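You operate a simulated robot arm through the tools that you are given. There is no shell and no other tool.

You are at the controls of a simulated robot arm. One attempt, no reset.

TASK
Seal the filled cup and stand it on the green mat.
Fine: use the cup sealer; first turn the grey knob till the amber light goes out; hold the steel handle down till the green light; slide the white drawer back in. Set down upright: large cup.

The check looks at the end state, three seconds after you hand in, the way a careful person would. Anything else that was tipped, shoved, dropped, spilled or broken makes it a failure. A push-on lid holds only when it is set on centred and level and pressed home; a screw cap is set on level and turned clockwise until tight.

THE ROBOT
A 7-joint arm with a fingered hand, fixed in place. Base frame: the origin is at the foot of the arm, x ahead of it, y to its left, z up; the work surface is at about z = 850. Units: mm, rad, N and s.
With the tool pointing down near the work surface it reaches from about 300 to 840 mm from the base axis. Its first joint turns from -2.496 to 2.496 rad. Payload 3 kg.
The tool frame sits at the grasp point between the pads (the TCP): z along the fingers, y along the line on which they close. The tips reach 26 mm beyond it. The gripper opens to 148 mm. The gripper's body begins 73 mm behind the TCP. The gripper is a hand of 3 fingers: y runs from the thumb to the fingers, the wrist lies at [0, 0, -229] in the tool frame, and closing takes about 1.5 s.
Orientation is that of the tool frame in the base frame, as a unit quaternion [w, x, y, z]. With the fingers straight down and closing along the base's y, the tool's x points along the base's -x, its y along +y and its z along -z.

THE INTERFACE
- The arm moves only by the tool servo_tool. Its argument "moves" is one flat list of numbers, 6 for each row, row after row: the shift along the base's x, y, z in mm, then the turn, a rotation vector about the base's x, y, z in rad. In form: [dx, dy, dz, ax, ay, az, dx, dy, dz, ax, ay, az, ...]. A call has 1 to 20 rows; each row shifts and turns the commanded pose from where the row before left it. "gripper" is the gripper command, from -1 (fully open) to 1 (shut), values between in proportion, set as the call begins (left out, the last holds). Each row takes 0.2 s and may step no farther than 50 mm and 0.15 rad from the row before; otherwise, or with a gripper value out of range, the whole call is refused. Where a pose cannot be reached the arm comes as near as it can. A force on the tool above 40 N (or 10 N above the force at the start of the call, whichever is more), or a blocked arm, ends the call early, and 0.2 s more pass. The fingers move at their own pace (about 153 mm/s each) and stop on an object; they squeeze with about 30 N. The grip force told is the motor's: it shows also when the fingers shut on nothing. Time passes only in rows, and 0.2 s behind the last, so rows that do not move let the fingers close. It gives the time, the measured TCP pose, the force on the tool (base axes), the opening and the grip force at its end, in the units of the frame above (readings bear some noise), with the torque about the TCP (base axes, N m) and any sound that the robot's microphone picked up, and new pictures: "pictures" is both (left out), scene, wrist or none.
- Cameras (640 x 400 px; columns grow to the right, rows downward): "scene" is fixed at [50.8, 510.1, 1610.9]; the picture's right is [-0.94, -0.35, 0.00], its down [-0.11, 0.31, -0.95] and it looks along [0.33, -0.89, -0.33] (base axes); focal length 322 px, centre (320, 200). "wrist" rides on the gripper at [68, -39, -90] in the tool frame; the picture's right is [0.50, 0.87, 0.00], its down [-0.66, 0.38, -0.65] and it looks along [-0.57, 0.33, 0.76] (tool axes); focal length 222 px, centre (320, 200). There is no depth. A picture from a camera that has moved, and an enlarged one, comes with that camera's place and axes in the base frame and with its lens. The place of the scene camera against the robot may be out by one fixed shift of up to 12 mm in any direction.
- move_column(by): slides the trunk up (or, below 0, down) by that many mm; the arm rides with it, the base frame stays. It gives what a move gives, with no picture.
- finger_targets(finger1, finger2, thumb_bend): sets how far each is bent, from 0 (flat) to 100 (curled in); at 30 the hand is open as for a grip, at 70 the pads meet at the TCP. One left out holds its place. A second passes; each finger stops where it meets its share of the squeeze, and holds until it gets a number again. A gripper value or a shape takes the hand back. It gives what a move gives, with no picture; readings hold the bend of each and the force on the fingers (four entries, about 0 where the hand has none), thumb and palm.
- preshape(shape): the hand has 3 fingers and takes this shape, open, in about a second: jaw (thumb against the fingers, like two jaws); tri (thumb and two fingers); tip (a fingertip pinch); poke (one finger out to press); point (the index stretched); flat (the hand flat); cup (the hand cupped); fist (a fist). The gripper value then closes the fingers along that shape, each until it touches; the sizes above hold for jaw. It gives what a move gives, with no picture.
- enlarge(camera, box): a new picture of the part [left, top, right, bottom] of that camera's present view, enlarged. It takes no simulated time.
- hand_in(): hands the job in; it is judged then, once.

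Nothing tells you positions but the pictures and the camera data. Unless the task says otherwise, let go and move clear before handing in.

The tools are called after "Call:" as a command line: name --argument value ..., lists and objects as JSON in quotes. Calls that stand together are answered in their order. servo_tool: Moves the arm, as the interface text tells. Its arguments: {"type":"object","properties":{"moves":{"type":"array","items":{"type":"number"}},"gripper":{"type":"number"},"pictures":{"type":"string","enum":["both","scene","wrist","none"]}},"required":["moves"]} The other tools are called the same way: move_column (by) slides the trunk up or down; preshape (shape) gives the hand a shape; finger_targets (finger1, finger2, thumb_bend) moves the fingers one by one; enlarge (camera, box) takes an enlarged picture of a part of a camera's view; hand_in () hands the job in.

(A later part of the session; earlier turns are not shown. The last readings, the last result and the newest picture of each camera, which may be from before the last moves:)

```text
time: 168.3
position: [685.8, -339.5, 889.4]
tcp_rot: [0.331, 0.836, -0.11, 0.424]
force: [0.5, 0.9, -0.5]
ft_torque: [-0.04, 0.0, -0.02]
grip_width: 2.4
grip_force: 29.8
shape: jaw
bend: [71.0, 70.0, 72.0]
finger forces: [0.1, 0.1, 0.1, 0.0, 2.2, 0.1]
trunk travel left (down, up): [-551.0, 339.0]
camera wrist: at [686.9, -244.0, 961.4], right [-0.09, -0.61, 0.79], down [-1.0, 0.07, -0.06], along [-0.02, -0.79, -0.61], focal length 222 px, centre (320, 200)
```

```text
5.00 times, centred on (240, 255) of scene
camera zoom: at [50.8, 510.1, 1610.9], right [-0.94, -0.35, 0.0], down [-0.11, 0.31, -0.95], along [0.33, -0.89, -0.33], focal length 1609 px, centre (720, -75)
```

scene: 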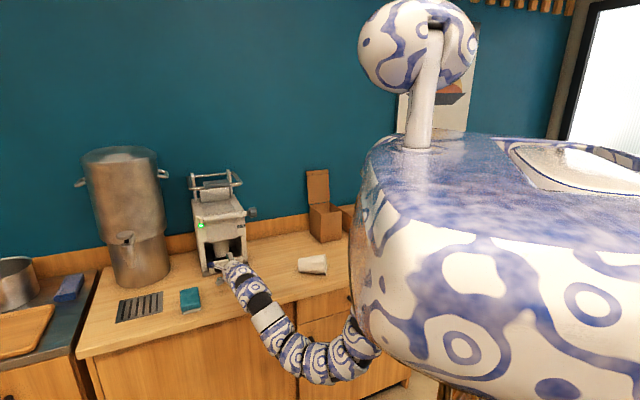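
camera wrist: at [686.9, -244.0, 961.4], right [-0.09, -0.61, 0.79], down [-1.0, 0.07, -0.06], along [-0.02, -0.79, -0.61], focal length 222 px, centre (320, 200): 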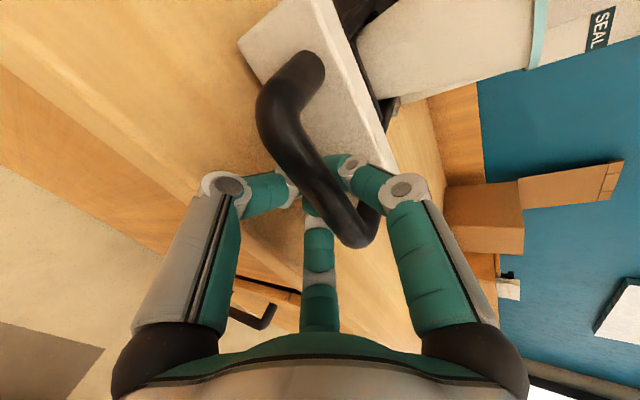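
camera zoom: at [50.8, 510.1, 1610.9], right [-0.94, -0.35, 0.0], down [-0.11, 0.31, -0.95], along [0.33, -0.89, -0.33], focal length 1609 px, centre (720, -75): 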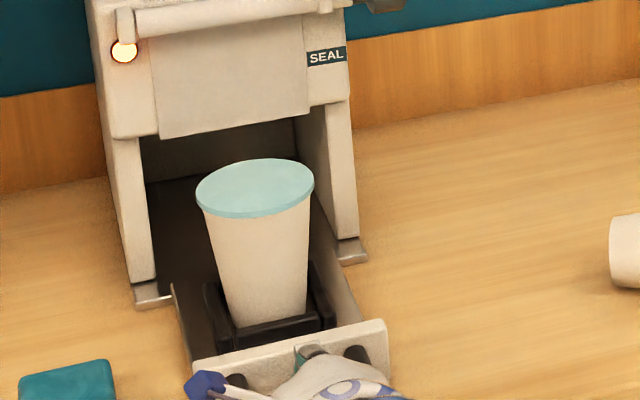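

The sealed cup is out and accessible. I'll release the bar and withdraw.

Call:
servo_tool --moves '[0, 0, 0, 0, 0, 0, 0, 0, 0, 0, 0, 0, 0, 0, 0, 0, 0, 0, 0, 0, 0, 0, 0, 0, 0, 0, 0, 0, 0, 0]' --gripper -0.2 --pictures "wrist"

Call:
servo_tool --moves '[-5, 5, 3.3, 0, 0, 0, -5, 5, 3.3, 0, 0, 0, -5, 5, 3.3, 0, 0, 0, -5, 5, 3.3, 0, 0, 0, -5, 5, 3.3, 0, 0, 0, -5, 5, 3.3, 0, 0, 0]'

```text
time: 169.5
position: [685.5, -338.8, 889.6]
tcp_rot: [0.331, 0.835, -0.11, 0.425]
force: [1.5, -0.2, 5.3]
ft_torque: [0.06, -0.22, -0.05]
grip_width: 86.0
grip_force: 0.0
shape: jaw
bend: [32.0, 32.0, 70.0]
finger forces: [0.0, 0.1, 0.0, 0.0, 4.7, 0.0]
trunk travel left (down, up): [-551.0, 339.0]
camera wrist: at [686.8, -244.1, 962.0], right [-0.09, -0.61, 0.79], down [-1.0, 0.07, -0.06], along [-0.02, -0.79, -0.61], focal length 222 px, centre (320, 200)
```

wrist: 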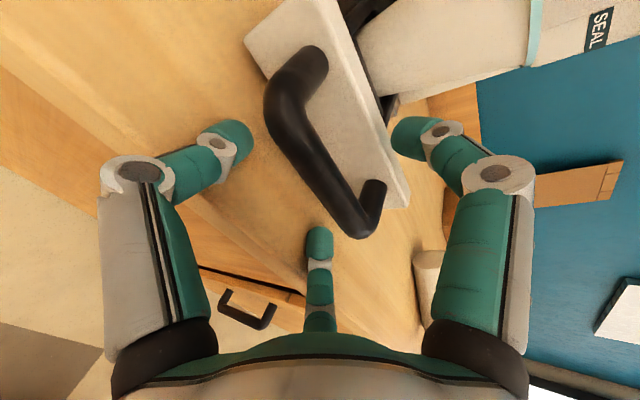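

```text
time: 170.9
position: [656.9, -308.6, 908.2]
tcp_rot: [0.33, 0.836, -0.109, 0.425]
force: [-0.2, -0.5, 0.7]
ft_torque: [0.01, 0.01, 0.01]
grip_width: 88.1
grip_force: 0.1
shape: jaw
bend: [32.0, 32.0, 70.0]
finger forces: [0.1, 0.0, 0.0, 0.0, 0.0, 0.0]
trunk travel left (down, up): [-551.0, 339.0]
camera wrist: at [657.8, -214.5, 981.4], right [-0.09, -0.61, 0.79], down [-1.0, 0.07, -0.06], along [-0.02, -0.79, -0.61], focal length 222 px, centre (320, 200)
```

scene: 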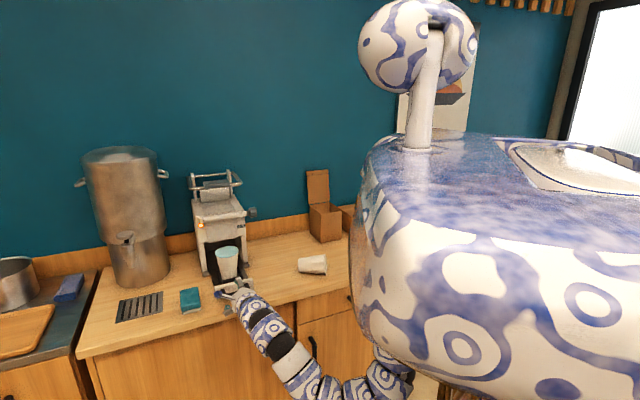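
wrist: 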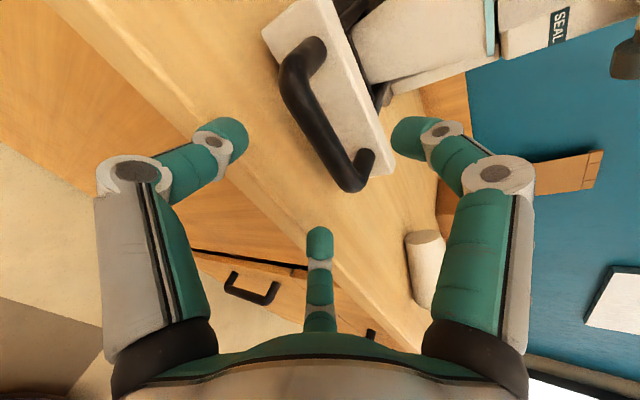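

Call:
move_column --by 230

Call:
servo_tool --moves '[10, -10, 30, 0, 0, 0, 35, -35, 29, 0, 0, 0, 35, -35, 0, 0, 0, 0]' --gripper -1

```text
time: 173.3
position: [656.8, -309.3, 1138.7]
tcp_rot: [0.33, 0.836, -0.108, 0.425]
force: [-0.3, -0.2, 0.3]
ft_torque: [0.01, 0.01, -0.01]
grip_width: 88.2
grip_force: 0.0
shape: jaw
bend: [32.0, 32.0, 70.0]
finger forces: [0.0, 0.1, 0.0, 0.1, 0.0, 0.1]
trunk travel left (down, up): [-781.0, 109.0]
```

```text
refused: row 2 steps farther than a row can; nothing moved
```

Call:
servo_tool --moves '[10, -10, 30, 0, 0, 0, 23, -23, 29, 0, 0, 0, 24, -24, 0, 0, 0, 0, 24, -24, 0, 0, 0, 0]' --gripper -1

```text
time: 174.3
position: [739.9, -392.3, 1197.7]
tcp_rot: [0.33, 0.836, -0.108, 0.425]
force: [0.1, 0.2, -1.0]
ft_torque: [-0.01, 0.04, -0.04]
grip_width: 148.0
grip_force: 0.0
shape: jaw
bend: [30.0, 30.0, 30.0]
finger forces: [0.0, 0.0, 0.0, 0.1, 0.0, 0.0]
trunk travel left (down, up): [-781.0, 109.0]
camera wrist: at [740.8, -296.2, 1270.1], right [-0.09, -0.61, 0.79], down [-1.0, 0.07, -0.06], along [-0.02, -0.79, -0.61], focal length 222 px, centre (320, 200)
```

scene: 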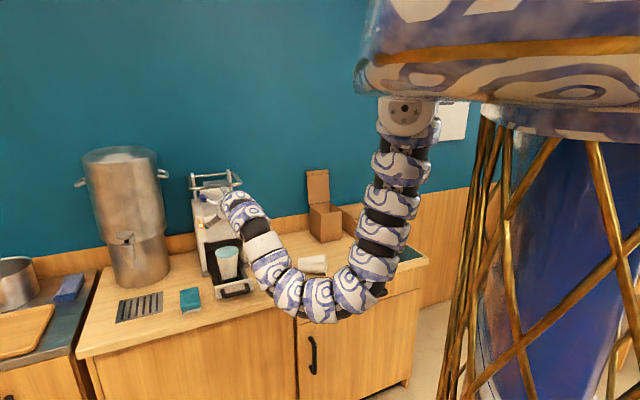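
wrist: 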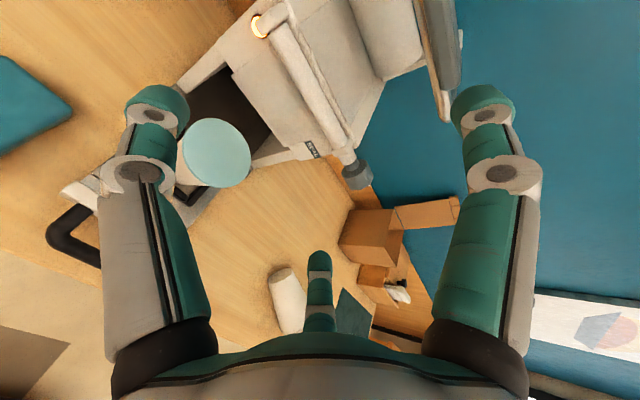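

Call:
servo_tool --moves '[0, 0, 0, -0.0839, 0.0839, 0.0553, 0, 0, 0, -0.0839, 0.0839, 0.0553, 0, 0, 0, -0.0839, 0.0839, 0.0553, 0, 0, 0, -0.0839, 0.0839, 0.0553, 0, 0, 0, -0.0839, 0.0839, 0.0553, 0, 0, 0, -0.0839, 0.0839, 0.0553, 0, 0, 0, -0.0839, 0.0839, 0.0553, 0, 0, 0, -0.0839, 0.0839, 0.0553]' --pictures "none"

Call:
servo_tool --moves '[8.9, -8.9, -19.3, 0.0729, 0.0729, 0, 7.4, -7.4, -18.1, 0.0729, 0.0729, 0, 6, -6, -16.6, 0.0729, 0.0729, 0, 4.7, -4.7, -15, 0.0729, 0.0729, 0, 3.6, -3.6, -13.2, 0.0729, 0.0729, 0, 2.4, -2.4, -11.4, 0.0729, 0.0729, 0, 1.8, -1.8, -9, 0.0729, 0.0729, 0, 1.1, -1.1, -6.8, 0.0729, 0.0729, 0, 0.6, -0.6, -4.5, 0.0729, 0.0729, 0, 0.2, -0.2, -2.1, 0.0729, 0.0729, 0, 0.1, -0.1, 0.3, 0.0729, 0.0729, 0]'

```text
time: 176.1
position: [738.4, -391.0, 1198.0]
tcp_rot: [0.499, 0.777, 0.325, 0.205]
force: [-0.6, 0.4, 0.2]
ft_torque: [0.02, 0.03, -0.01]
grip_width: 147.9
grip_force: 0.0
shape: jaw
bend: [30.0, 30.0, 30.0]
finger forces: [0.1, 0.1, 0.0, 0.1, 0.0, 0.0]
trunk travel left (down, up): [-781.0, 109.0]
```

```text
time: 178.5
position: [775.0, -427.7, 1082.1]
tcp_rot: [0.003, 0.923, 0.386, 0.002]
force: [0.7, 1.7, -0.3]
ft_torque: [-0.03, -0.01, 0.0]
grip_width: 147.8
grip_force: 0.1
shape: jaw
bend: [30.0, 30.0, 30.0]
finger forces: [0.0, 0.1, 0.0, 0.1, 0.0, 0.1]
trunk travel left (down, up): [-781.0, 109.0]
camera wrist: at [793.4, -351.3, 1172.4], right [0.97, -0.25, 0.0], down [-0.19, -0.73, 0.66], along [-0.16, -0.63, -0.76], focal length 222 px, centre (320, 200)
```

scene: 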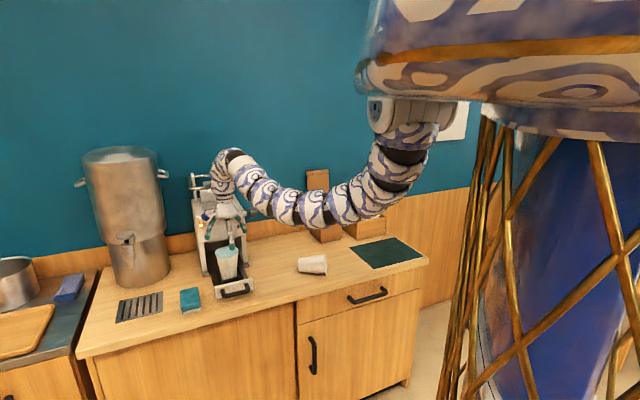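
wrist: 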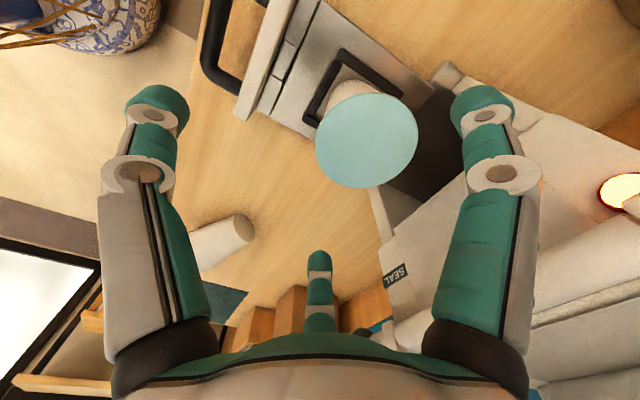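

Call:
servo_tool --moves '[17.5, -12.2, 0, 0, 0, 0, 17.5, -12.2, 0, 0, 0, 0]' --pictures "wrist"

Call:
enlarge --camera "wrist" --box '[200, 40, 440, 220]'

```text
time: 179.1
position: [809.4, -452.2, 1083.6]
tcp_rot: [0.003, 0.923, 0.386, 0.001]
force: [0.2, 0.1, -0.5]
ft_torque: [0.03, 0.0, 0.02]
grip_width: 147.9
grip_force: 0.1
shape: jaw
bend: [30.0, 30.0, 30.0]
finger forces: [0.0, 0.1, 0.0, 0.0, 0.1, 0.0]
trunk travel left (down, up): [-781.0, 109.0]
camera wrist: at [828.6, -376.3, 1173.0], right [0.97, -0.25, 0.0], down [-0.19, -0.73, 0.66], along [-0.16, -0.64, -0.75], focal length 222 px, centre (320, 200)
```

wrist: 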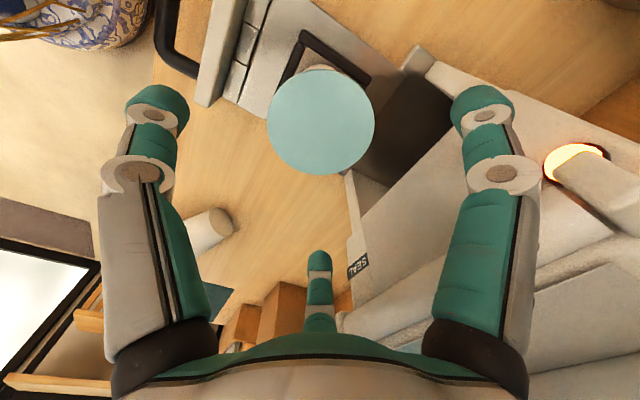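

```text
2.22 times, centred on (320, 130) of wrist
camera zoom: at [828.6, -376.3, 1173.0], right [0.97, -0.25, 0.0], down [-0.19, -0.73, 0.66], along [-0.16, -0.64, -0.75], focal length 494 px, centre (320, 356)
```

zoom: 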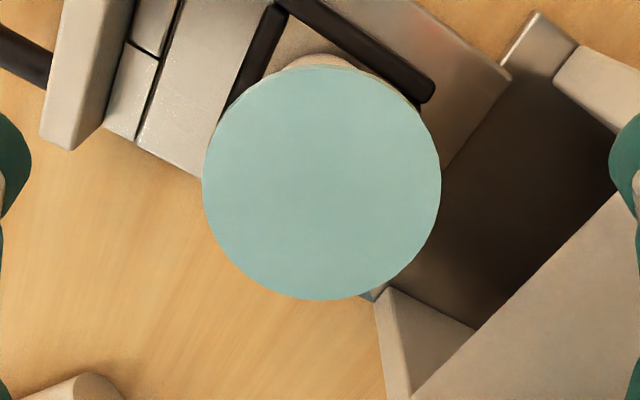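

Call:
move_column --by -100

Call:
servo_tool --moves '[0, 0, 0, 0, 0, 0]'

Call:
enlarge --camera "scene" --box '[190, 215, 280, 295]'

```text
time: 180.4
position: [809.4, -451.9, 983.3]
tcp_rot: [0.003, 0.923, 0.386, 0.001]
force: [0.4, 0.7, 0.1]
ft_torque: [0.0, -0.03, -0.01]
grip_width: 148.2
grip_force: 0.1
shape: jaw
bend: [30.0, 30.0, 30.0]
finger forces: [0.0, 0.0, 0.1, 0.0, 0.0, 0.1]
trunk travel left (down, up): [-681.0, 209.0]
```

```text
time: 180.8
position: [809.2, -452.4, 983.5]
tcp_rot: [0.002, 0.923, 0.385, 0.0]
force: [0.4, -0.1, -0.8]
ft_torque: [0.04, -0.01, 0.02]
grip_width: 147.8
grip_force: 0.1
shape: jaw
bend: [30.0, 30.0, 30.0]
finger forces: [0.0, 0.1, 0.0, 0.0, 0.0, 0.0]
trunk travel left (down, up): [-681.0, 209.0]
camera wrist: at [828.4, -375.4, 1072.7], right [0.97, -0.25, 0.0], down [-0.19, -0.73, 0.66], along [-0.16, -0.64, -0.75], focal length 222 px, centre (320, 200)
```

scene: 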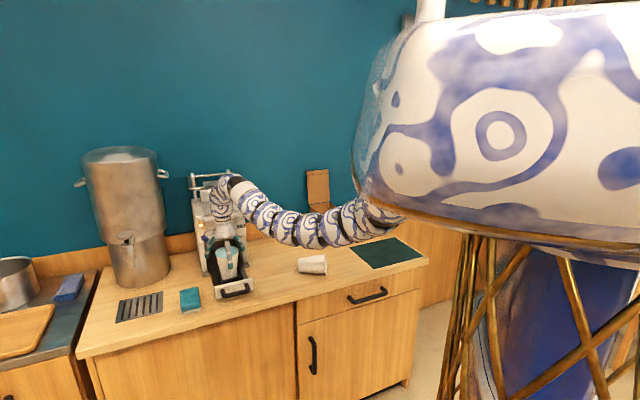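
wrist: 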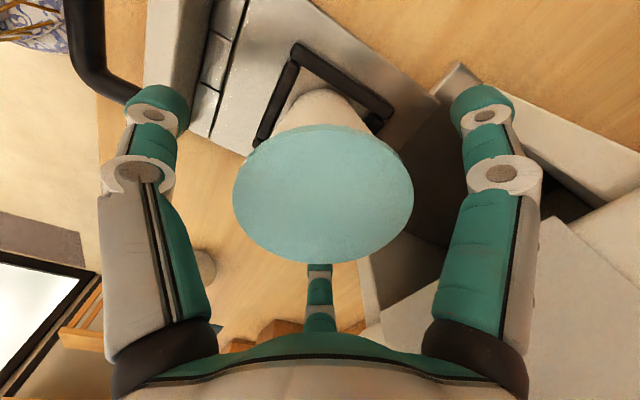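

```text
5.00 times, centred on (235, 255) of scene
camera zoom: at [50.8, 510.1, 1610.9], right [-0.94, -0.35, 0.0], down [-0.11, 0.31, -0.95], along [0.33, -0.89, -0.33], focal length 1609 px, centre (745, -75)
```

zoom: 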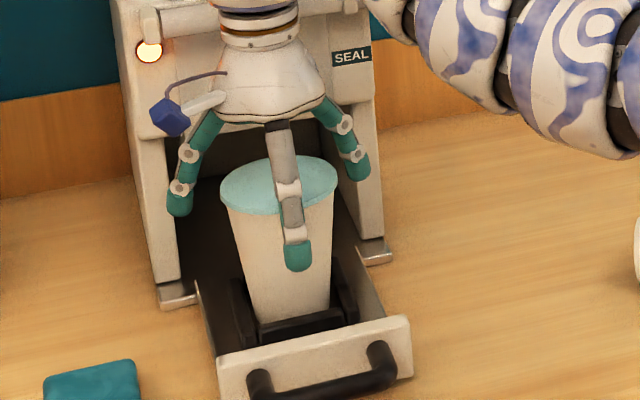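

Call:
servo_tool --moves '[1, -2.5, 0, 0, 0, 0]' --pictures "none"

Call:
move_column --by -42

Call:
servo_tool --moves '[0, 0, 0, 0, 0, 0]'

```text
time: 181.2
position: [810.0, -455.1, 982.0]
tcp_rot: [0.003, 0.923, 0.385, 0.0]
force: [-1.1, 0.2, 0.3]
ft_torque: [-0.06, 0.0, 0.01]
grip_width: 148.1
grip_force: 0.2
shape: jaw
bend: [30.0, 30.0, 30.0]
finger forces: [0.0, 0.0, 0.1, 0.1, 0.0, 0.1]
trunk travel left (down, up): [-681.0, 209.0]
```

```text
time: 182.1
position: [811.2, -453.7, 940.9]
tcp_rot: [0.002, 0.923, 0.386, 0.0]
force: [0.2, 0.1, -0.6]
ft_torque: [-0.01, 0.03, 0.0]
grip_width: 147.9
grip_force: 0.1
shape: jaw
bend: [30.0, 30.0, 30.0]
finger forces: [0.0, 0.1, 0.0, 0.0, 0.0, 0.1]
trunk travel left (down, up): [-639.0, 251.0]
```

```text
time: 182.5
position: [810.8, -455.1, 940.8]
tcp_rot: [0.003, 0.923, 0.385, 0.0]
force: [0.2, -0.7, 0.7]
ft_torque: [0.0, 0.05, -0.02]
grip_width: 147.9
grip_force: 0.1
shape: jaw
bend: [30.0, 30.0, 30.0]
finger forces: [0.1, 0.1, 0.1, 0.1, 0.0, 0.1]
trunk travel left (down, up): [-639.0, 251.0]
camera wrist: at [829.3, -378.0, 1030.7], right [0.97, -0.25, 0.0], down [-0.19, -0.73, 0.66], along [-0.16, -0.64, -0.75], focal length 222 px, centre (320, 200)
```

scene: 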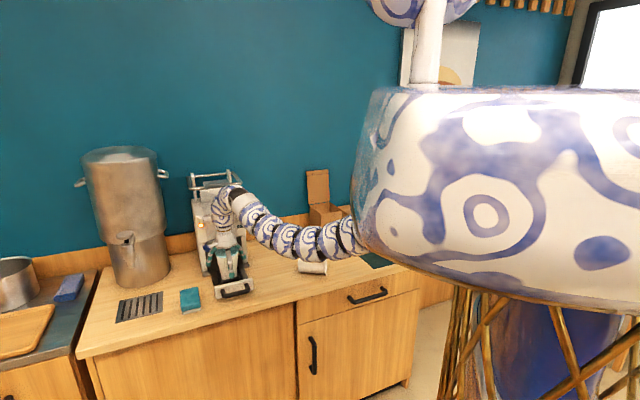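
wrist: 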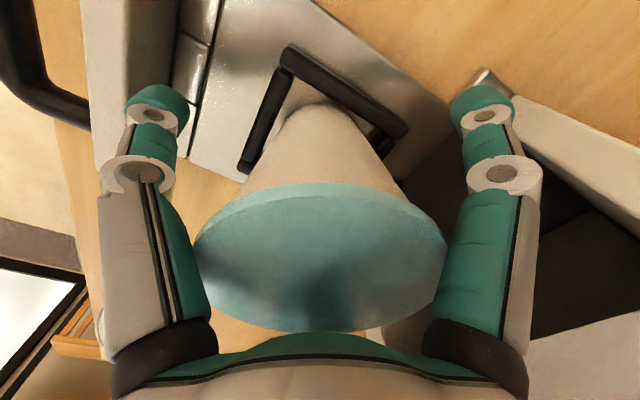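

Centred, with no contact so far. I'll close on the cup.

Call:
servo_tool --moves '[0, 0, 0, 0, 0, 0, 0, 0, 0, 0, 0, 0, 0, 0, 0, 0, 0, 0, 0, 0, 0, 0, 0, 0, 0, 0, 0, 0, 0, 0]' --gripper 0.3 --pictures "wrist"

Call:
move_column --by 25

Call:
servo_tool --moves '[0, 0, 0, 0, 0, 0]'

Call:
enlarge --camera "scene" --box '[190, 215, 280, 295]'

```text
time: 183.7
position: [810.5, -455.2, 940.2]
tcp_rot: [0.003, 0.923, 0.385, 0.0]
force: [-0.5, -0.9, -0.6]
ft_torque: [0.04, 0.08, 0.0]
grip_width: 64.1
grip_force: 30.2
shape: jaw
bend: [77.0, 39.0, 70.0]
finger forces: [30.6, 29.8, 0.1, 0.0, 29.6, 0.0]
trunk travel left (down, up): [-639.0, 251.0]
camera wrist: at [829.4, -378.1, 1030.5], right [0.97, -0.25, 0.0], down [-0.19, -0.73, 0.66], along [-0.16, -0.64, -0.75], focal length 222 px, centre (320, 200)
```

wrist: 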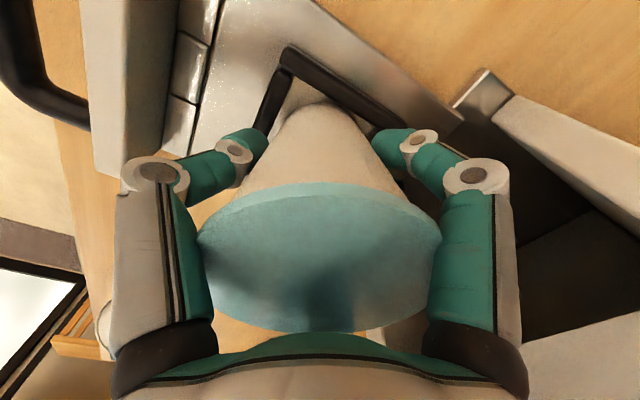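

```text
time: 184.4
position: [812.2, -454.1, 966.1]
tcp_rot: [0.002, 0.923, 0.385, 0.0]
force: [0.4, 0.0, -4.3]
ft_torque: [0.02, -0.05, -0.03]
grip_width: 64.2
grip_force: 29.9
shape: jaw
bend: [77.0, 39.0, 70.0]
finger forces: [31.0, 29.7, 0.0, 0.0, 29.4, 0.0]
trunk travel left (down, up): [-664.0, 226.0]
```

```text
time: 184.8
position: [810.7, -454.9, 966.6]
tcp_rot: [0.002, 0.923, 0.385, 0.0]
force: [-0.3, -0.2, -3.2]
ft_torque: [0.0, -0.02, 0.02]
grip_width: 64.0
grip_force: 29.9
shape: jaw
bend: [77.0, 39.0, 70.0]
finger forces: [31.0, 29.6, 0.0, 0.0, 29.4, 0.1]
trunk travel left (down, up): [-664.0, 226.0]
camera wrist: at [829.6, -378.2, 1055.3], right [0.97, -0.25, 0.0], down [-0.19, -0.73, 0.66], along [-0.16, -0.64, -0.75], focal length 222 px, centre (320, 200)
```

scene: 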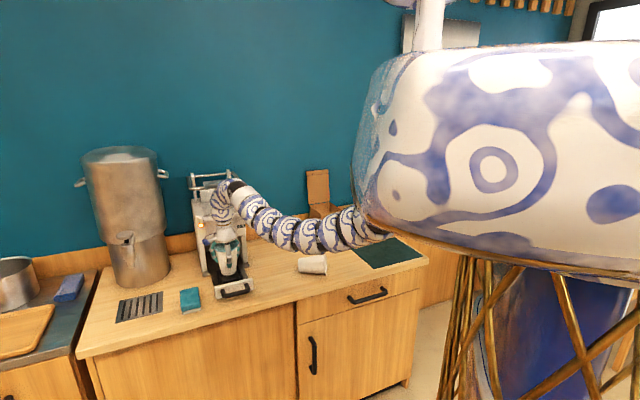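
wrist: 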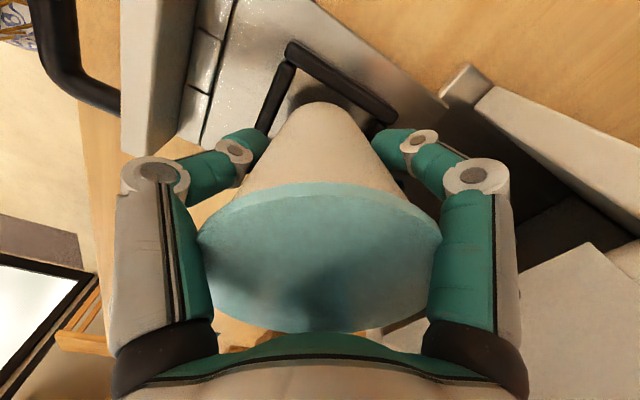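

```text
5.00 times, centred on (235, 255) of scene
camera zoom: at [50.8, 510.1, 1610.9], right [-0.94, -0.35, 0.0], down [-0.11, 0.31, -0.95], along [0.33, -0.89, -0.33], focal length 1609 px, centre (745, -75)
```

zoom: 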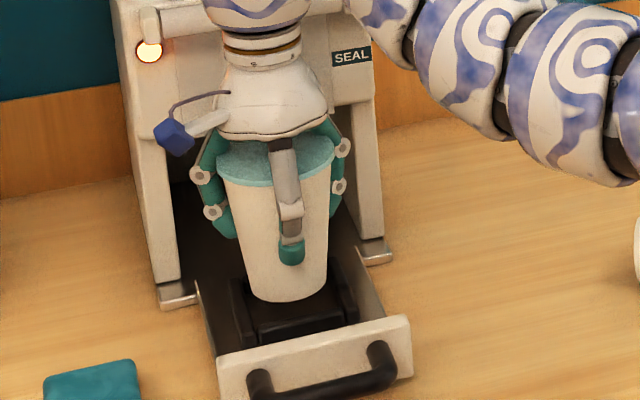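

Even grip. I'll lift the sealed cup clear and carry it along the counter to the mat.

Call:
move_column --by 115

Call:
servo_tool --moves '[-33.2, -13.4, 0, 0, 0, 0, -33.2, -13.4, 0, 0, 0, 0, -33.2, -13.4, 0, 0, 0, 0, -24, -20.9, 0, 0, 0, 0, -24, -20.9, 0, 0, 0, 0, -24, -20.9, 0, 0, 0, 0, -24, -20.9, 0, 0, 0, 0, -24, -20.9, 0, 0, 0, 0, -24, -20.9, 0, 0, 0, 0]'

```text
time: 186.2
position: [810.8, -454.5, 1079.3]
tcp_rot: [0.003, 0.923, 0.385, -0.001]
force: [0.0, 0.7, -3.7]
ft_torque: [0.02, -0.01, 0.02]
grip_width: 64.0
grip_force: 30.0
shape: jaw
bend: [77.0, 39.0, 70.0]
finger forces: [30.9, 29.7, 0.0, 0.0, 29.3, 0.0]
trunk travel left (down, up): [-779.0, 111.0]
```

```text
time: 188.2
position: [569.2, -621.7, 1078.7]
tcp_rot: [0.006, 0.922, 0.386, 0.001]
force: [-0.4, 1.0, -3.4]
ft_torque: [0.03, 0.01, 0.0]
grip_width: 63.9
grip_force: 29.7
shape: jaw
bend: [77.0, 77.0, 70.0]
finger forces: [30.8, 29.1, 0.1, 0.0, 29.4, 0.0]
out of reach, approached as far as the arm can: row 9
trunk travel left (down, up): [-779.0, 111.0]
camera wrist: at [587.1, -544.5, 1167.7], right [0.97, -0.25, 0.01], down [-0.19, -0.73, 0.66], along [-0.16, -0.64, -0.75], focal length 222 px, centre (320, 200)
```

scene: 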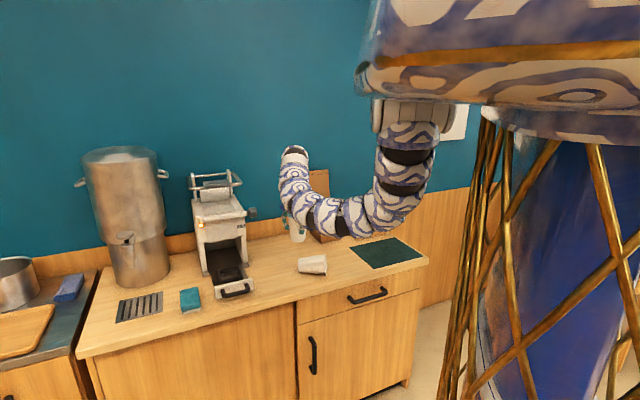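
wrist: 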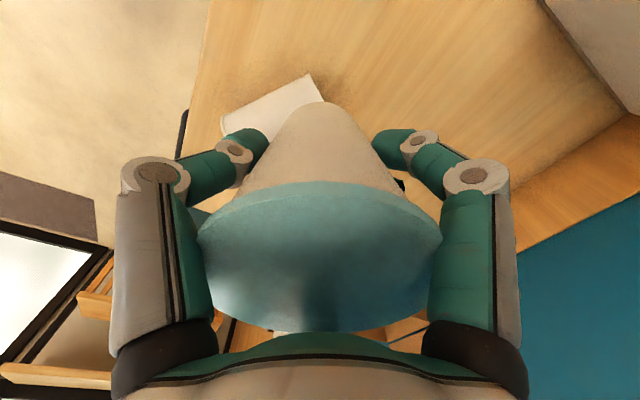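

Call:
servo_tool --moves '[-13.4, -30.4, 0, 0, 0, 0, -13.4, -30.4, 0, 0, 0, 0, -13.4, -30.4, 0, 0, 0, 0, -13.4, -30.4, 0, 0, 0, 0, -26.1, -14.8, 0, 0, 0, 0, -26.1, -14.8, 0, 0, 0, 0, -26.1, -14.8, 0, 0, 0, 0, -26.1, -14.8, 0, 0, 0, 0, -26.1, -14.8, 0, 0, 0, 0, -26.1, -14.8, 0, 0, 0, 0]'

```text
time: 190.4
position: [357.7, -830.9, 1077.4]
tcp_rot: [0.001, 0.923, 0.385, 0.001]
force: [0.3, -1.5, -3.4]
ft_torque: [0.0, -0.02, 0.03]
grip_width: 63.8
grip_force: 30.3
shape: jaw
bend: [77.0, 77.0, 70.0]
finger forces: [30.8, 29.0, 0.0, 0.1, 29.4, 0.0]
trunk travel left (down, up): [-779.0, 111.0]
camera wrist: at [375.8, -753.8, 1167.0], right [0.97, -0.25, 0.0], down [-0.19, -0.73, 0.66], along [-0.16, -0.64, -0.76], focal length 222 px, centre (320, 200)
```

scene: 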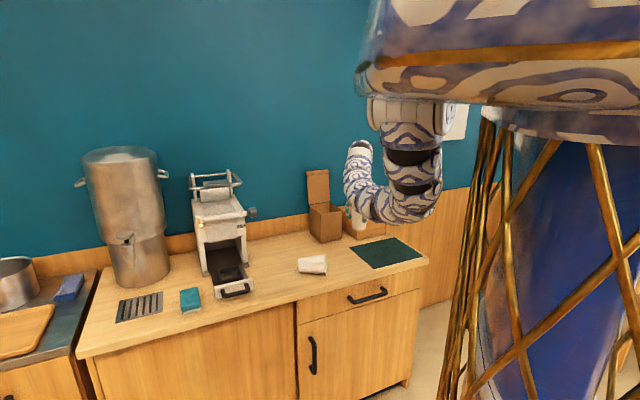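
wrist: 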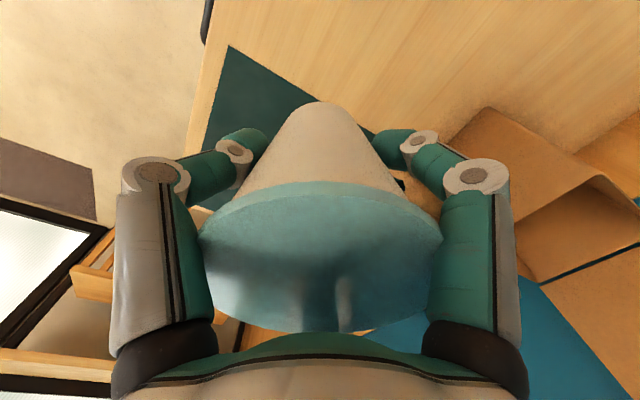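

Call:
servo_tool --moves '[-28.3, -16.5, 0, 0, 0, 0, -28.3, -16.5, 0, 0, 0, 0, -28.3, -16.5, 0, 0, 0, 0]' --pictures "none"

Call:
move_column --by -120

Call:
servo_tool --moves '[0, 0, 0, 0, 0, 0]'

Call:
enlarge --camera "scene" --box '[290, 180, 440, 290]'

```text
time: 191.2
position: [270.2, -881.0, 1076.9]
tcp_rot: [0.002, 0.923, 0.385, 0.0]
force: [0.0, 0.0, -2.8]
ft_torque: [0.02, -0.03, -0.04]
grip_width: 63.8
grip_force: 30.2
shape: jaw
bend: [77.0, 77.0, 70.0]
finger forces: [30.8, 28.9, 0.0, 0.0, 29.3, 0.0]
trunk travel left (down, up): [-779.0, 111.0]
```

```text
time: 192.7
position: [272.0, -881.0, 957.5]
tcp_rot: [0.002, 0.923, 0.385, 0.002]
force: [-0.3, 0.0, -4.0]
ft_torque: [-0.02, -0.01, -0.01]
grip_width: 63.7
grip_force: 29.6
shape: jaw
bend: [77.0, 77.0, 70.0]
finger forces: [30.8, 28.9, 0.0, 0.1, 29.3, 0.1]
trunk travel left (down, up): [-659.0, 231.0]
```

```text
time: 193.1
position: [272.7, -881.6, 957.4]
tcp_rot: [0.002, 0.923, 0.386, 0.002]
force: [-0.9, -0.1, -2.9]
ft_torque: [0.02, 0.01, 0.01]
grip_width: 63.8
grip_force: 30.4
shape: jaw
bend: [77.0, 77.0, 70.0]
finger forces: [30.7, 28.9, 0.0, 0.1, 29.3, 0.1]
trunk travel left (down, up): [-659.0, 231.0]
camera wrist: at [291.1, -804.1, 1047.4], right [0.97, -0.25, 0.0], down [-0.19, -0.73, 0.66], along [-0.16, -0.64, -0.75], focal length 222 px, centre (320, 200)
```

scene: 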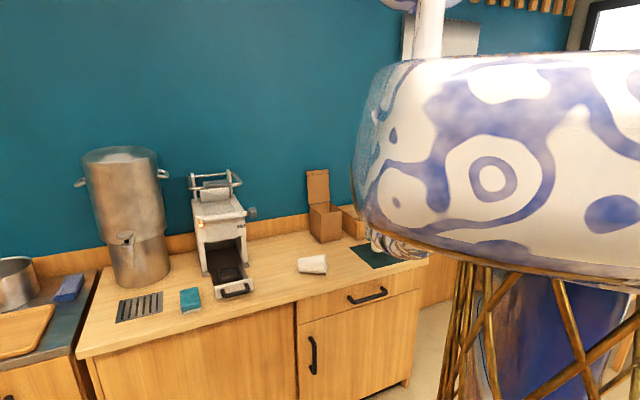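
wrist: 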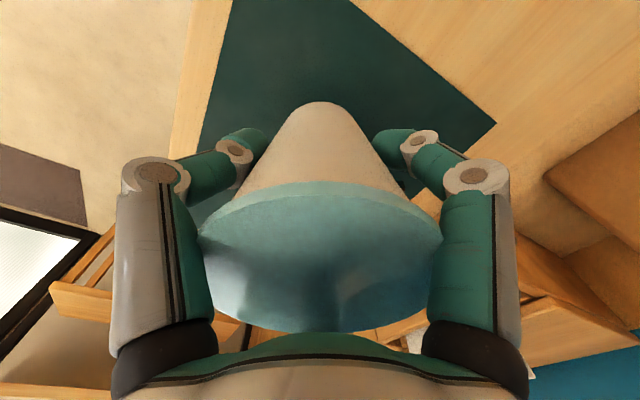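

```text
3.64 times, centred on (365, 235) of scene
camera zoom: at [50.8, 510.1, 1610.9], right [-0.94, -0.35, 0.0], down [-0.11, 0.31, -0.95], along [0.33, -0.89, -0.33], focal length 1170 px, centre (156, 73)
```

zoom: 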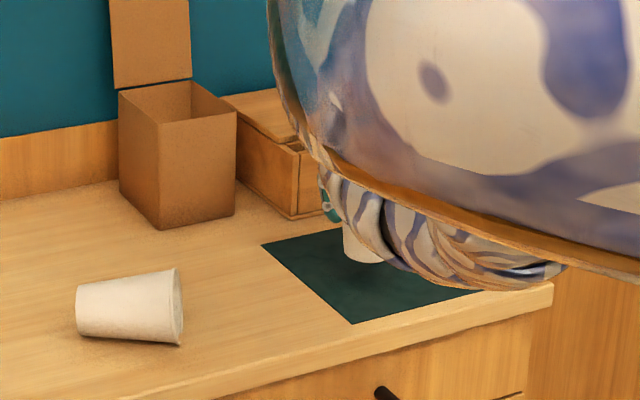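

Call:
move_column --by -30

Call:
move_column --by -6

```text
time: 193.9
position: [273.0, -881.1, 928.3]
tcp_rot: [0.002, 0.923, 0.386, 0.001]
force: [-0.5, -0.1, -3.2]
ft_torque: [-0.03, 0.0, -0.01]
grip_width: 64.0
grip_force: 29.8
shape: jaw
bend: [77.0, 77.0, 70.0]
finger forces: [30.8, 29.0, 0.0, 0.0, 29.4, 0.0]
trunk travel left (down, up): [-629.0, 261.0]
```

```text
time: 194.4
position: [272.6, -880.0, 920.9]
tcp_rot: [0.003, 0.923, 0.386, 0.001]
force: [0.3, 0.0, -2.9]
ft_torque: [-0.01, 0.01, -0.02]
grip_width: 64.0
grip_force: 30.1
shape: jaw
bend: [77.0, 77.0, 70.0]
finger forces: [30.8, 28.9, 0.0, 0.0, 29.3, 0.1]
trunk travel left (down, up): [-623.0, 267.0]
```

Call:
move_column --by -2

Call:
move_column --by -1

```text
time: 194.9
position: [271.4, -881.7, 919.4]
tcp_rot: [0.003, 0.923, 0.385, 0.0]
force: [-0.2, -0.4, -3.3]
ft_torque: [0.0, -0.02, -0.02]
grip_width: 63.8
grip_force: 30.4
shape: jaw
bend: [77.0, 77.0, 70.0]
finger forces: [30.8, 28.9, 0.1, 0.0, 29.3, 0.0]
trunk travel left (down, up): [-621.0, 269.0]
```

```text
time: 195.5
position: [272.0, -880.0, 920.0]
tcp_rot: [0.002, 0.922, 0.386, 0.001]
force: [0.1, 0.0, -1.8]
ft_torque: [0.0, 0.04, 0.05]
grip_width: 63.9
grip_force: 30.6
shape: jaw
bend: [77.0, 77.0, 70.0]
finger forces: [31.0, 29.0, 0.0, 0.0, 29.4, 0.0]
trunk travel left (down, up): [-620.0, 270.0]
```

Call:
move_column --by -1

Call:
servo_tool --moves '[0, 0, 0, 0, 0, 0]' --pictures "none"

```text
time: 196.0
position: [272.2, -879.9, 918.2]
tcp_rot: [0.004, 0.922, 0.386, 0.0]
force: [1.0, -0.3, 5.8]
ft_torque: [0.08, 0.14, -0.01]
grip_width: 63.7
grip_force: 30.0
shape: jaw
bend: [77.0, 77.0, 70.0]
finger forces: [31.6, 29.6, 0.1, 0.0, 29.5, 0.0]
trunk travel left (down, up): [-619.0, 271.0]
```

```text
time: 196.4
position: [271.6, -880.2, 917.9]
tcp_rot: [0.004, 0.922, 0.386, 0.001]
force: [0.9, -1.4, 6.6]
ft_torque: [0.06, 0.14, 0.01]
grip_width: 63.9
grip_force: 30.2
shape: jaw
bend: [77.0, 77.0, 70.0]
finger forces: [32.0, 29.9, 0.1, 0.0, 29.4, 0.1]
trunk travel left (down, up): [-619.0, 271.0]
```

The cup rests on the mat with a light contact force. I'll release it and rise straight up.

Call:
servo_tool --moves '[0, 0, 0, 0, 0, 0, 0, 0, 0, 0, 0, 0, 0, 0, 0, 0, 0, 0, 0, 0, 0, 0, 0, 0]' --gripper -0.85 --pictures "wrist"

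Call:
move_column --by 150

Call:
servo_tool --moves '[0, 0, 0, 0, 0, 0]'

Call:
enlarge --camera "scene" --box '[290, 180, 440, 290]'

```text
time: 197.4
position: [272.4, -880.6, 918.7]
tcp_rot: [0.003, 0.923, 0.386, -0.001]
force: [-0.1, -0.2, -0.2]
ft_torque: [0.0, -0.01, 0.01]
grip_width: 136.9
grip_force: 0.1
shape: jaw
bend: [26.0, 26.0, 31.0]
finger forces: [0.0, 0.0, 0.1, 0.1, 0.1, 0.0]
trunk travel left (down, up): [-619.0, 271.0]
camera wrist: at [290.9, -803.9, 1007.6], right [0.97, -0.25, 0.0], down [-0.19, -0.73, 0.66], along [-0.16, -0.64, -0.75], focal length 222 px, centre (320, 200)
```

wrist: 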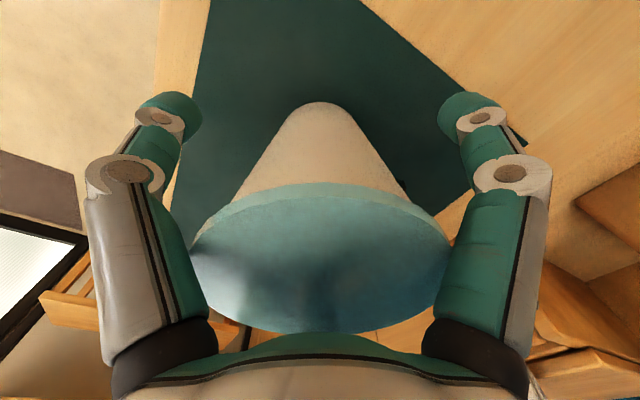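

```text
time: 199.1
position: [271.9, -880.5, 1066.8]
tcp_rot: [0.003, 0.923, 0.386, 0.001]
force: [-0.3, -0.4, -0.2]
ft_torque: [0.04, -0.03, 0.01]
grip_width: 136.7
grip_force: 0.0
shape: jaw
bend: [26.0, 26.0, 31.0]
finger forces: [0.0, 0.0, 0.0, 0.0, 0.0, 0.1]
trunk travel left (down, up): [-769.0, 121.0]
```

```text
time: 199.5
position: [272.3, -880.9, 1068.8]
tcp_rot: [0.003, 0.923, 0.385, 0.001]
force: [-0.3, -0.2, -0.4]
ft_torque: [0.0, 0.0, -0.01]
grip_width: 136.6
grip_force: 0.1
shape: jaw
bend: [26.0, 26.0, 31.0]
finger forces: [0.0, 0.0, 0.0, 0.0, 0.0, 0.1]
trunk travel left (down, up): [-769.0, 121.0]
camera wrist: at [291.0, -804.1, 1157.5], right [0.97, -0.25, 0.0], down [-0.19, -0.73, 0.66], along [-0.16, -0.64, -0.75], focal length 222 px, centre (320, 200)
```

scene: 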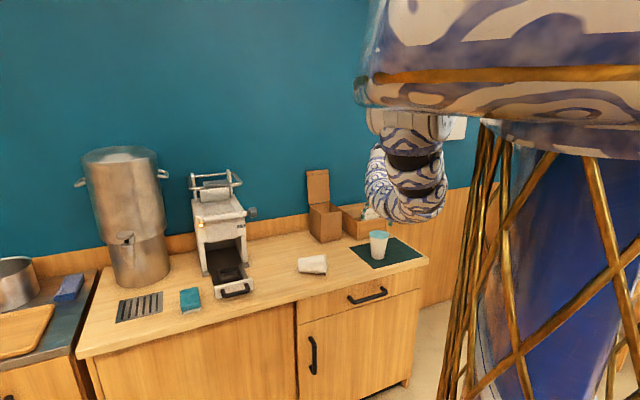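
wrist: 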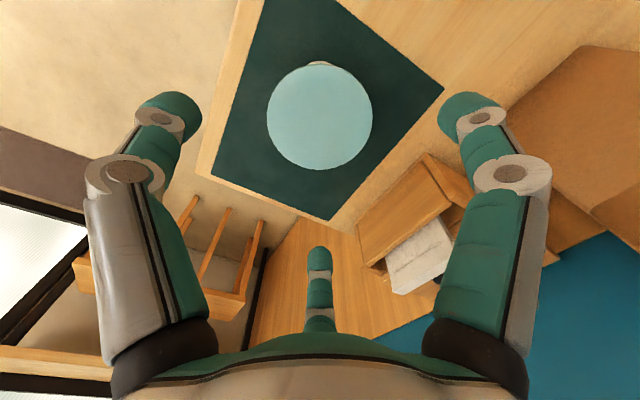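

```text
3.64 times, centred on (365, 235) of scene
camera zoom: at [50.8, 510.1, 1610.9], right [-0.94, -0.35, 0.0], down [-0.11, 0.31, -0.95], along [0.33, -0.89, -0.33], focal length 1170 px, centre (156, 73)
```

zoom: 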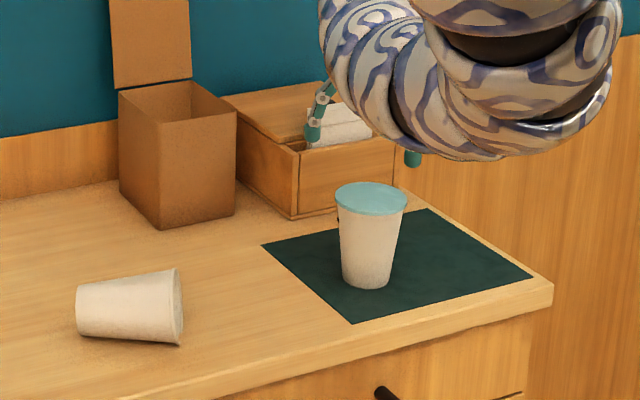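

The sealed cup stands upright on the mat. I still have to stand the empty cup back up and push the drawer in. I'll tilt the hand towards the lying cup, approaching from its rim side.

Call:
servo_tool --moves '[11.3, 18.9, 0, 0.0216, -0.0994, 0, 11, 18.9, 0, 0.0216, -0.0994, 0, 10.7, 18.8, 0.1, 0.0216, -0.0994, 0, 9.9, 18.6, 2.3, 0.0216, -0.0994, 0, 9, 18.4, 4.5, 0.0216, -0.0994, 0, 7.8, 18.2, 6.6, 0.0216, -0.0994, 0, 6.6, 17.9, 8.5, 0.0216, -0.0994, 0, 5, 17.6, 10.3, 0.0216, -0.0994, 0, 3.3, 17.2, 11.9, 0.0216, -0.0994, 0, 1.5, 16.8, 13.4, 0.0216, -0.0994, 0, -0.5, 16.4, 14.7, 0.0216, -0.0994, 0, -2.6, 15.9, 15.6, 0.0216, -0.0994, 0]'

```text
time: 202.1
position: [457.2, -747.8, 1088.3]
tcp_rot: [0.104, 0.755, 0.315, 0.566]
force: [0.6, 0.5, 0.3]
ft_torque: [0.03, -0.02, 0.02]
grip_width: 136.9
grip_force: 0.0
shape: jaw
bend: [26.0, 26.0, 31.0]
finger forces: [0.0, 0.0, 0.0, 0.0, 0.0, 0.0]
out of reach, approached as far as the arm can: row 3, 4, 5, 6, 7, 8, 9, 10, 11, 12
trunk travel left (down, up): [-769.0, 121.0]
camera wrist: at [371.0, -694.9, 1151.9], right [0.39, -0.38, 0.84], down [-0.57, -0.81, -0.1], along [0.72, -0.44, -0.53], focal length 222 px, centre (320, 200)
```

scene: 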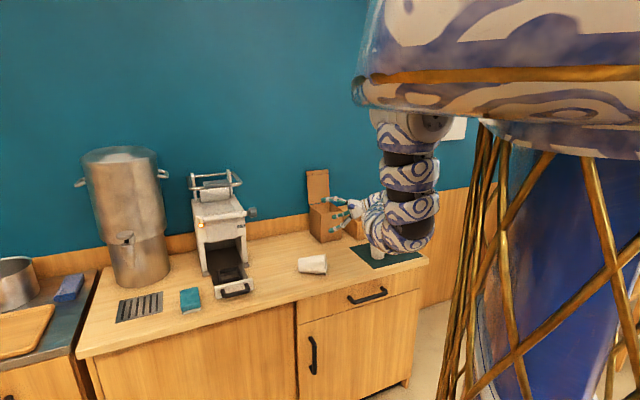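
wrist: 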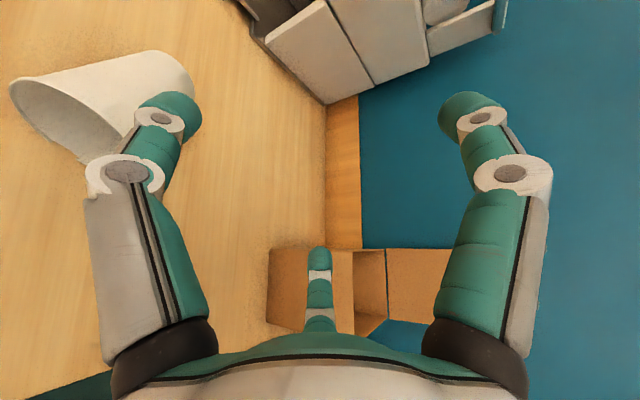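

Call:
servo_tool --moves '[-10, 20, 0, 0, 0, 0, -10, 20, 0, 0, 0, 0]' --pictures "none"

Call:
servo_tool --moves '[0, 0, -20, 0, 0, 0, 0, 0, -20, 0, 0, 0]' --pictures "none"

Call:
servo_tool --moves '[-10, 20, 0, 0, 0, 0, -10, 20, 0, 0, 0, 0]' --pictures "none"

```text
time: 202.7
position: [454.4, -742.6, 1072.3]
tcp_rot: [0.105, 0.756, 0.315, 0.565]
force: [0.8, -0.6, 0.0]
ft_torque: [-0.03, 0.01, 0.02]
grip_width: 136.8
grip_force: 0.1
shape: jaw
bend: [26.0, 26.0, 31.0]
finger forces: [0.0, 0.0, 0.0, 0.1, 0.0, 0.1]
out of reach, approached as far as the arm can: row 1, 2
trunk travel left (down, up): [-769.0, 121.0]
```

```text
time: 203.3
position: [455.2, -743.6, 1032.2]
tcp_rot: [0.106, 0.756, 0.314, 0.565]
force: [-0.2, -0.5, -0.3]
ft_torque: [0.0, 0.0, 0.01]
grip_width: 136.9
grip_force: 0.0
shape: jaw
bend: [26.0, 26.0, 31.0]
finger forces: [0.1, 0.0, 0.1, 0.0, 0.1, 0.0]
trunk travel left (down, up): [-769.0, 121.0]
```

```text
time: 204.1
position: [409.7, -720.1, 1041.8]
tcp_rot: [0.127, 0.758, 0.293, 0.568]
force: [-0.4, 0.7, -0.1]
ft_torque: [-0.03, -0.01, -0.02]
grip_width: 136.9
grip_force: 0.1
shape: jaw
bend: [26.0, 26.0, 31.0]
finger forces: [0.0, 0.0, 0.0, 0.0, 0.0, 0.1]
out of reach, approached as far as the arm can: row 1
trunk travel left (down, up): [-769.0, 121.0]
stopped in row 2: the arm was blocked; the commanded pose is now the measured one
```

Call:
servo_tool --moves '[0, 0, 0, 0, 0, 0]'

Call:
enlarge --camera "scene" --box '[290, 150, 450, 290]'

```text
time: 204.5
position: [410.8, -719.7, 1041.2]
tcp_rot: [0.127, 0.758, 0.293, 0.569]
force: [0.1, -0.5, 1.1]
ft_torque: [0.02, 0.01, -0.03]
grip_width: 136.6
grip_force: 0.1
shape: jaw
bend: [26.0, 26.0, 31.0]
finger forces: [0.0, 0.1, 0.0, 0.0, 0.0, 0.1]
trunk travel left (down, up): [-769.0, 121.0]
camera wrist: at [326.4, -661.3, 1103.5], right [0.35, -0.4, 0.85], down [-0.62, -0.78, -0.11], along [0.7, -0.49, -0.52], focal length 222 px, centre (320, 200)
```

scene: 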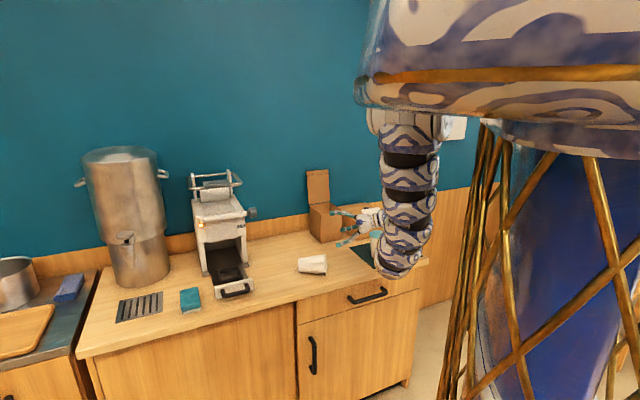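
wrist: 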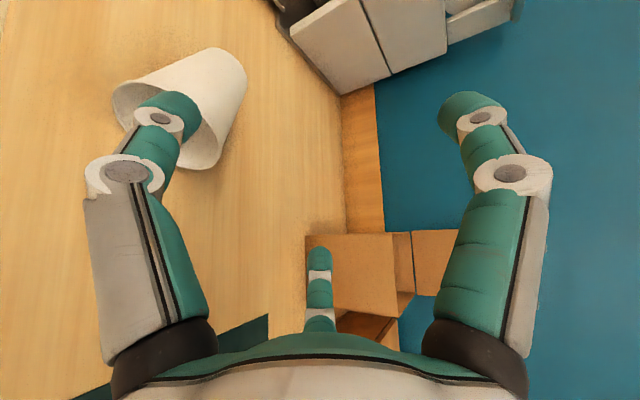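

```text
2.86 times, centred on (370, 220) of scene
camera zoom: at [50.8, 510.1, 1610.9], right [-0.94, -0.35, 0.0], down [-0.11, 0.31, -0.95], along [0.33, -0.89, -0.33], focal length 919 px, centre (177, 143)
```

zoom: 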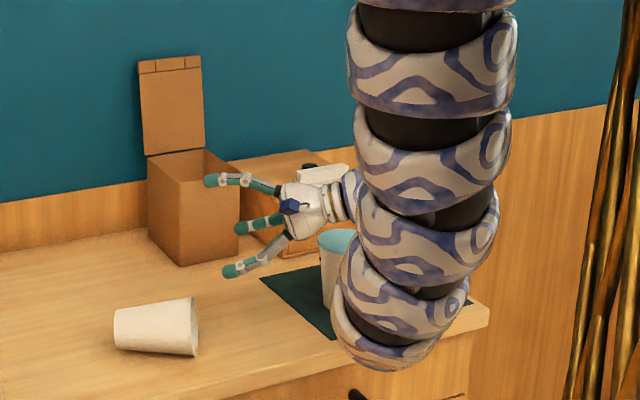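

Call:
servo_tool --moves '[-15, -3, 0, 0, 0, 0, -15, -3, 0, 0, 0, 0, -15, -3, 0, 0, 0, 0]' --pictures "none"

Call:
servo_tool --moves '[0, 15, 0, 0, 0, 0, 0, 15, 0, 0, 0, 0]' --pictures "none"

```text
time: 205.3
position: [366.1, -728.9, 1042.4]
tcp_rot: [0.128, 0.758, 0.293, 0.569]
force: [0.3, -0.6, 0.5]
ft_torque: [0.0, 0.01, -0.02]
grip_width: 136.9
grip_force: 0.2
shape: jaw
bend: [26.0, 26.0, 31.0]
finger forces: [0.1, 0.0, 0.1, 0.1, 0.0, 0.0]
trunk travel left (down, up): [-769.0, 121.0]
```

```text
time: 205.9
position: [365.0, -700.0, 1042.7]
tcp_rot: [0.128, 0.759, 0.294, 0.567]
force: [0.4, 0.1, -0.6]
ft_torque: [-0.02, 0.01, 0.03]
grip_width: 136.8
grip_force: 0.2
shape: jaw
bend: [26.0, 26.0, 31.0]
finger forces: [0.0, 0.0, 0.1, 0.0, 0.0, 0.0]
trunk travel left (down, up): [-769.0, 121.0]
```

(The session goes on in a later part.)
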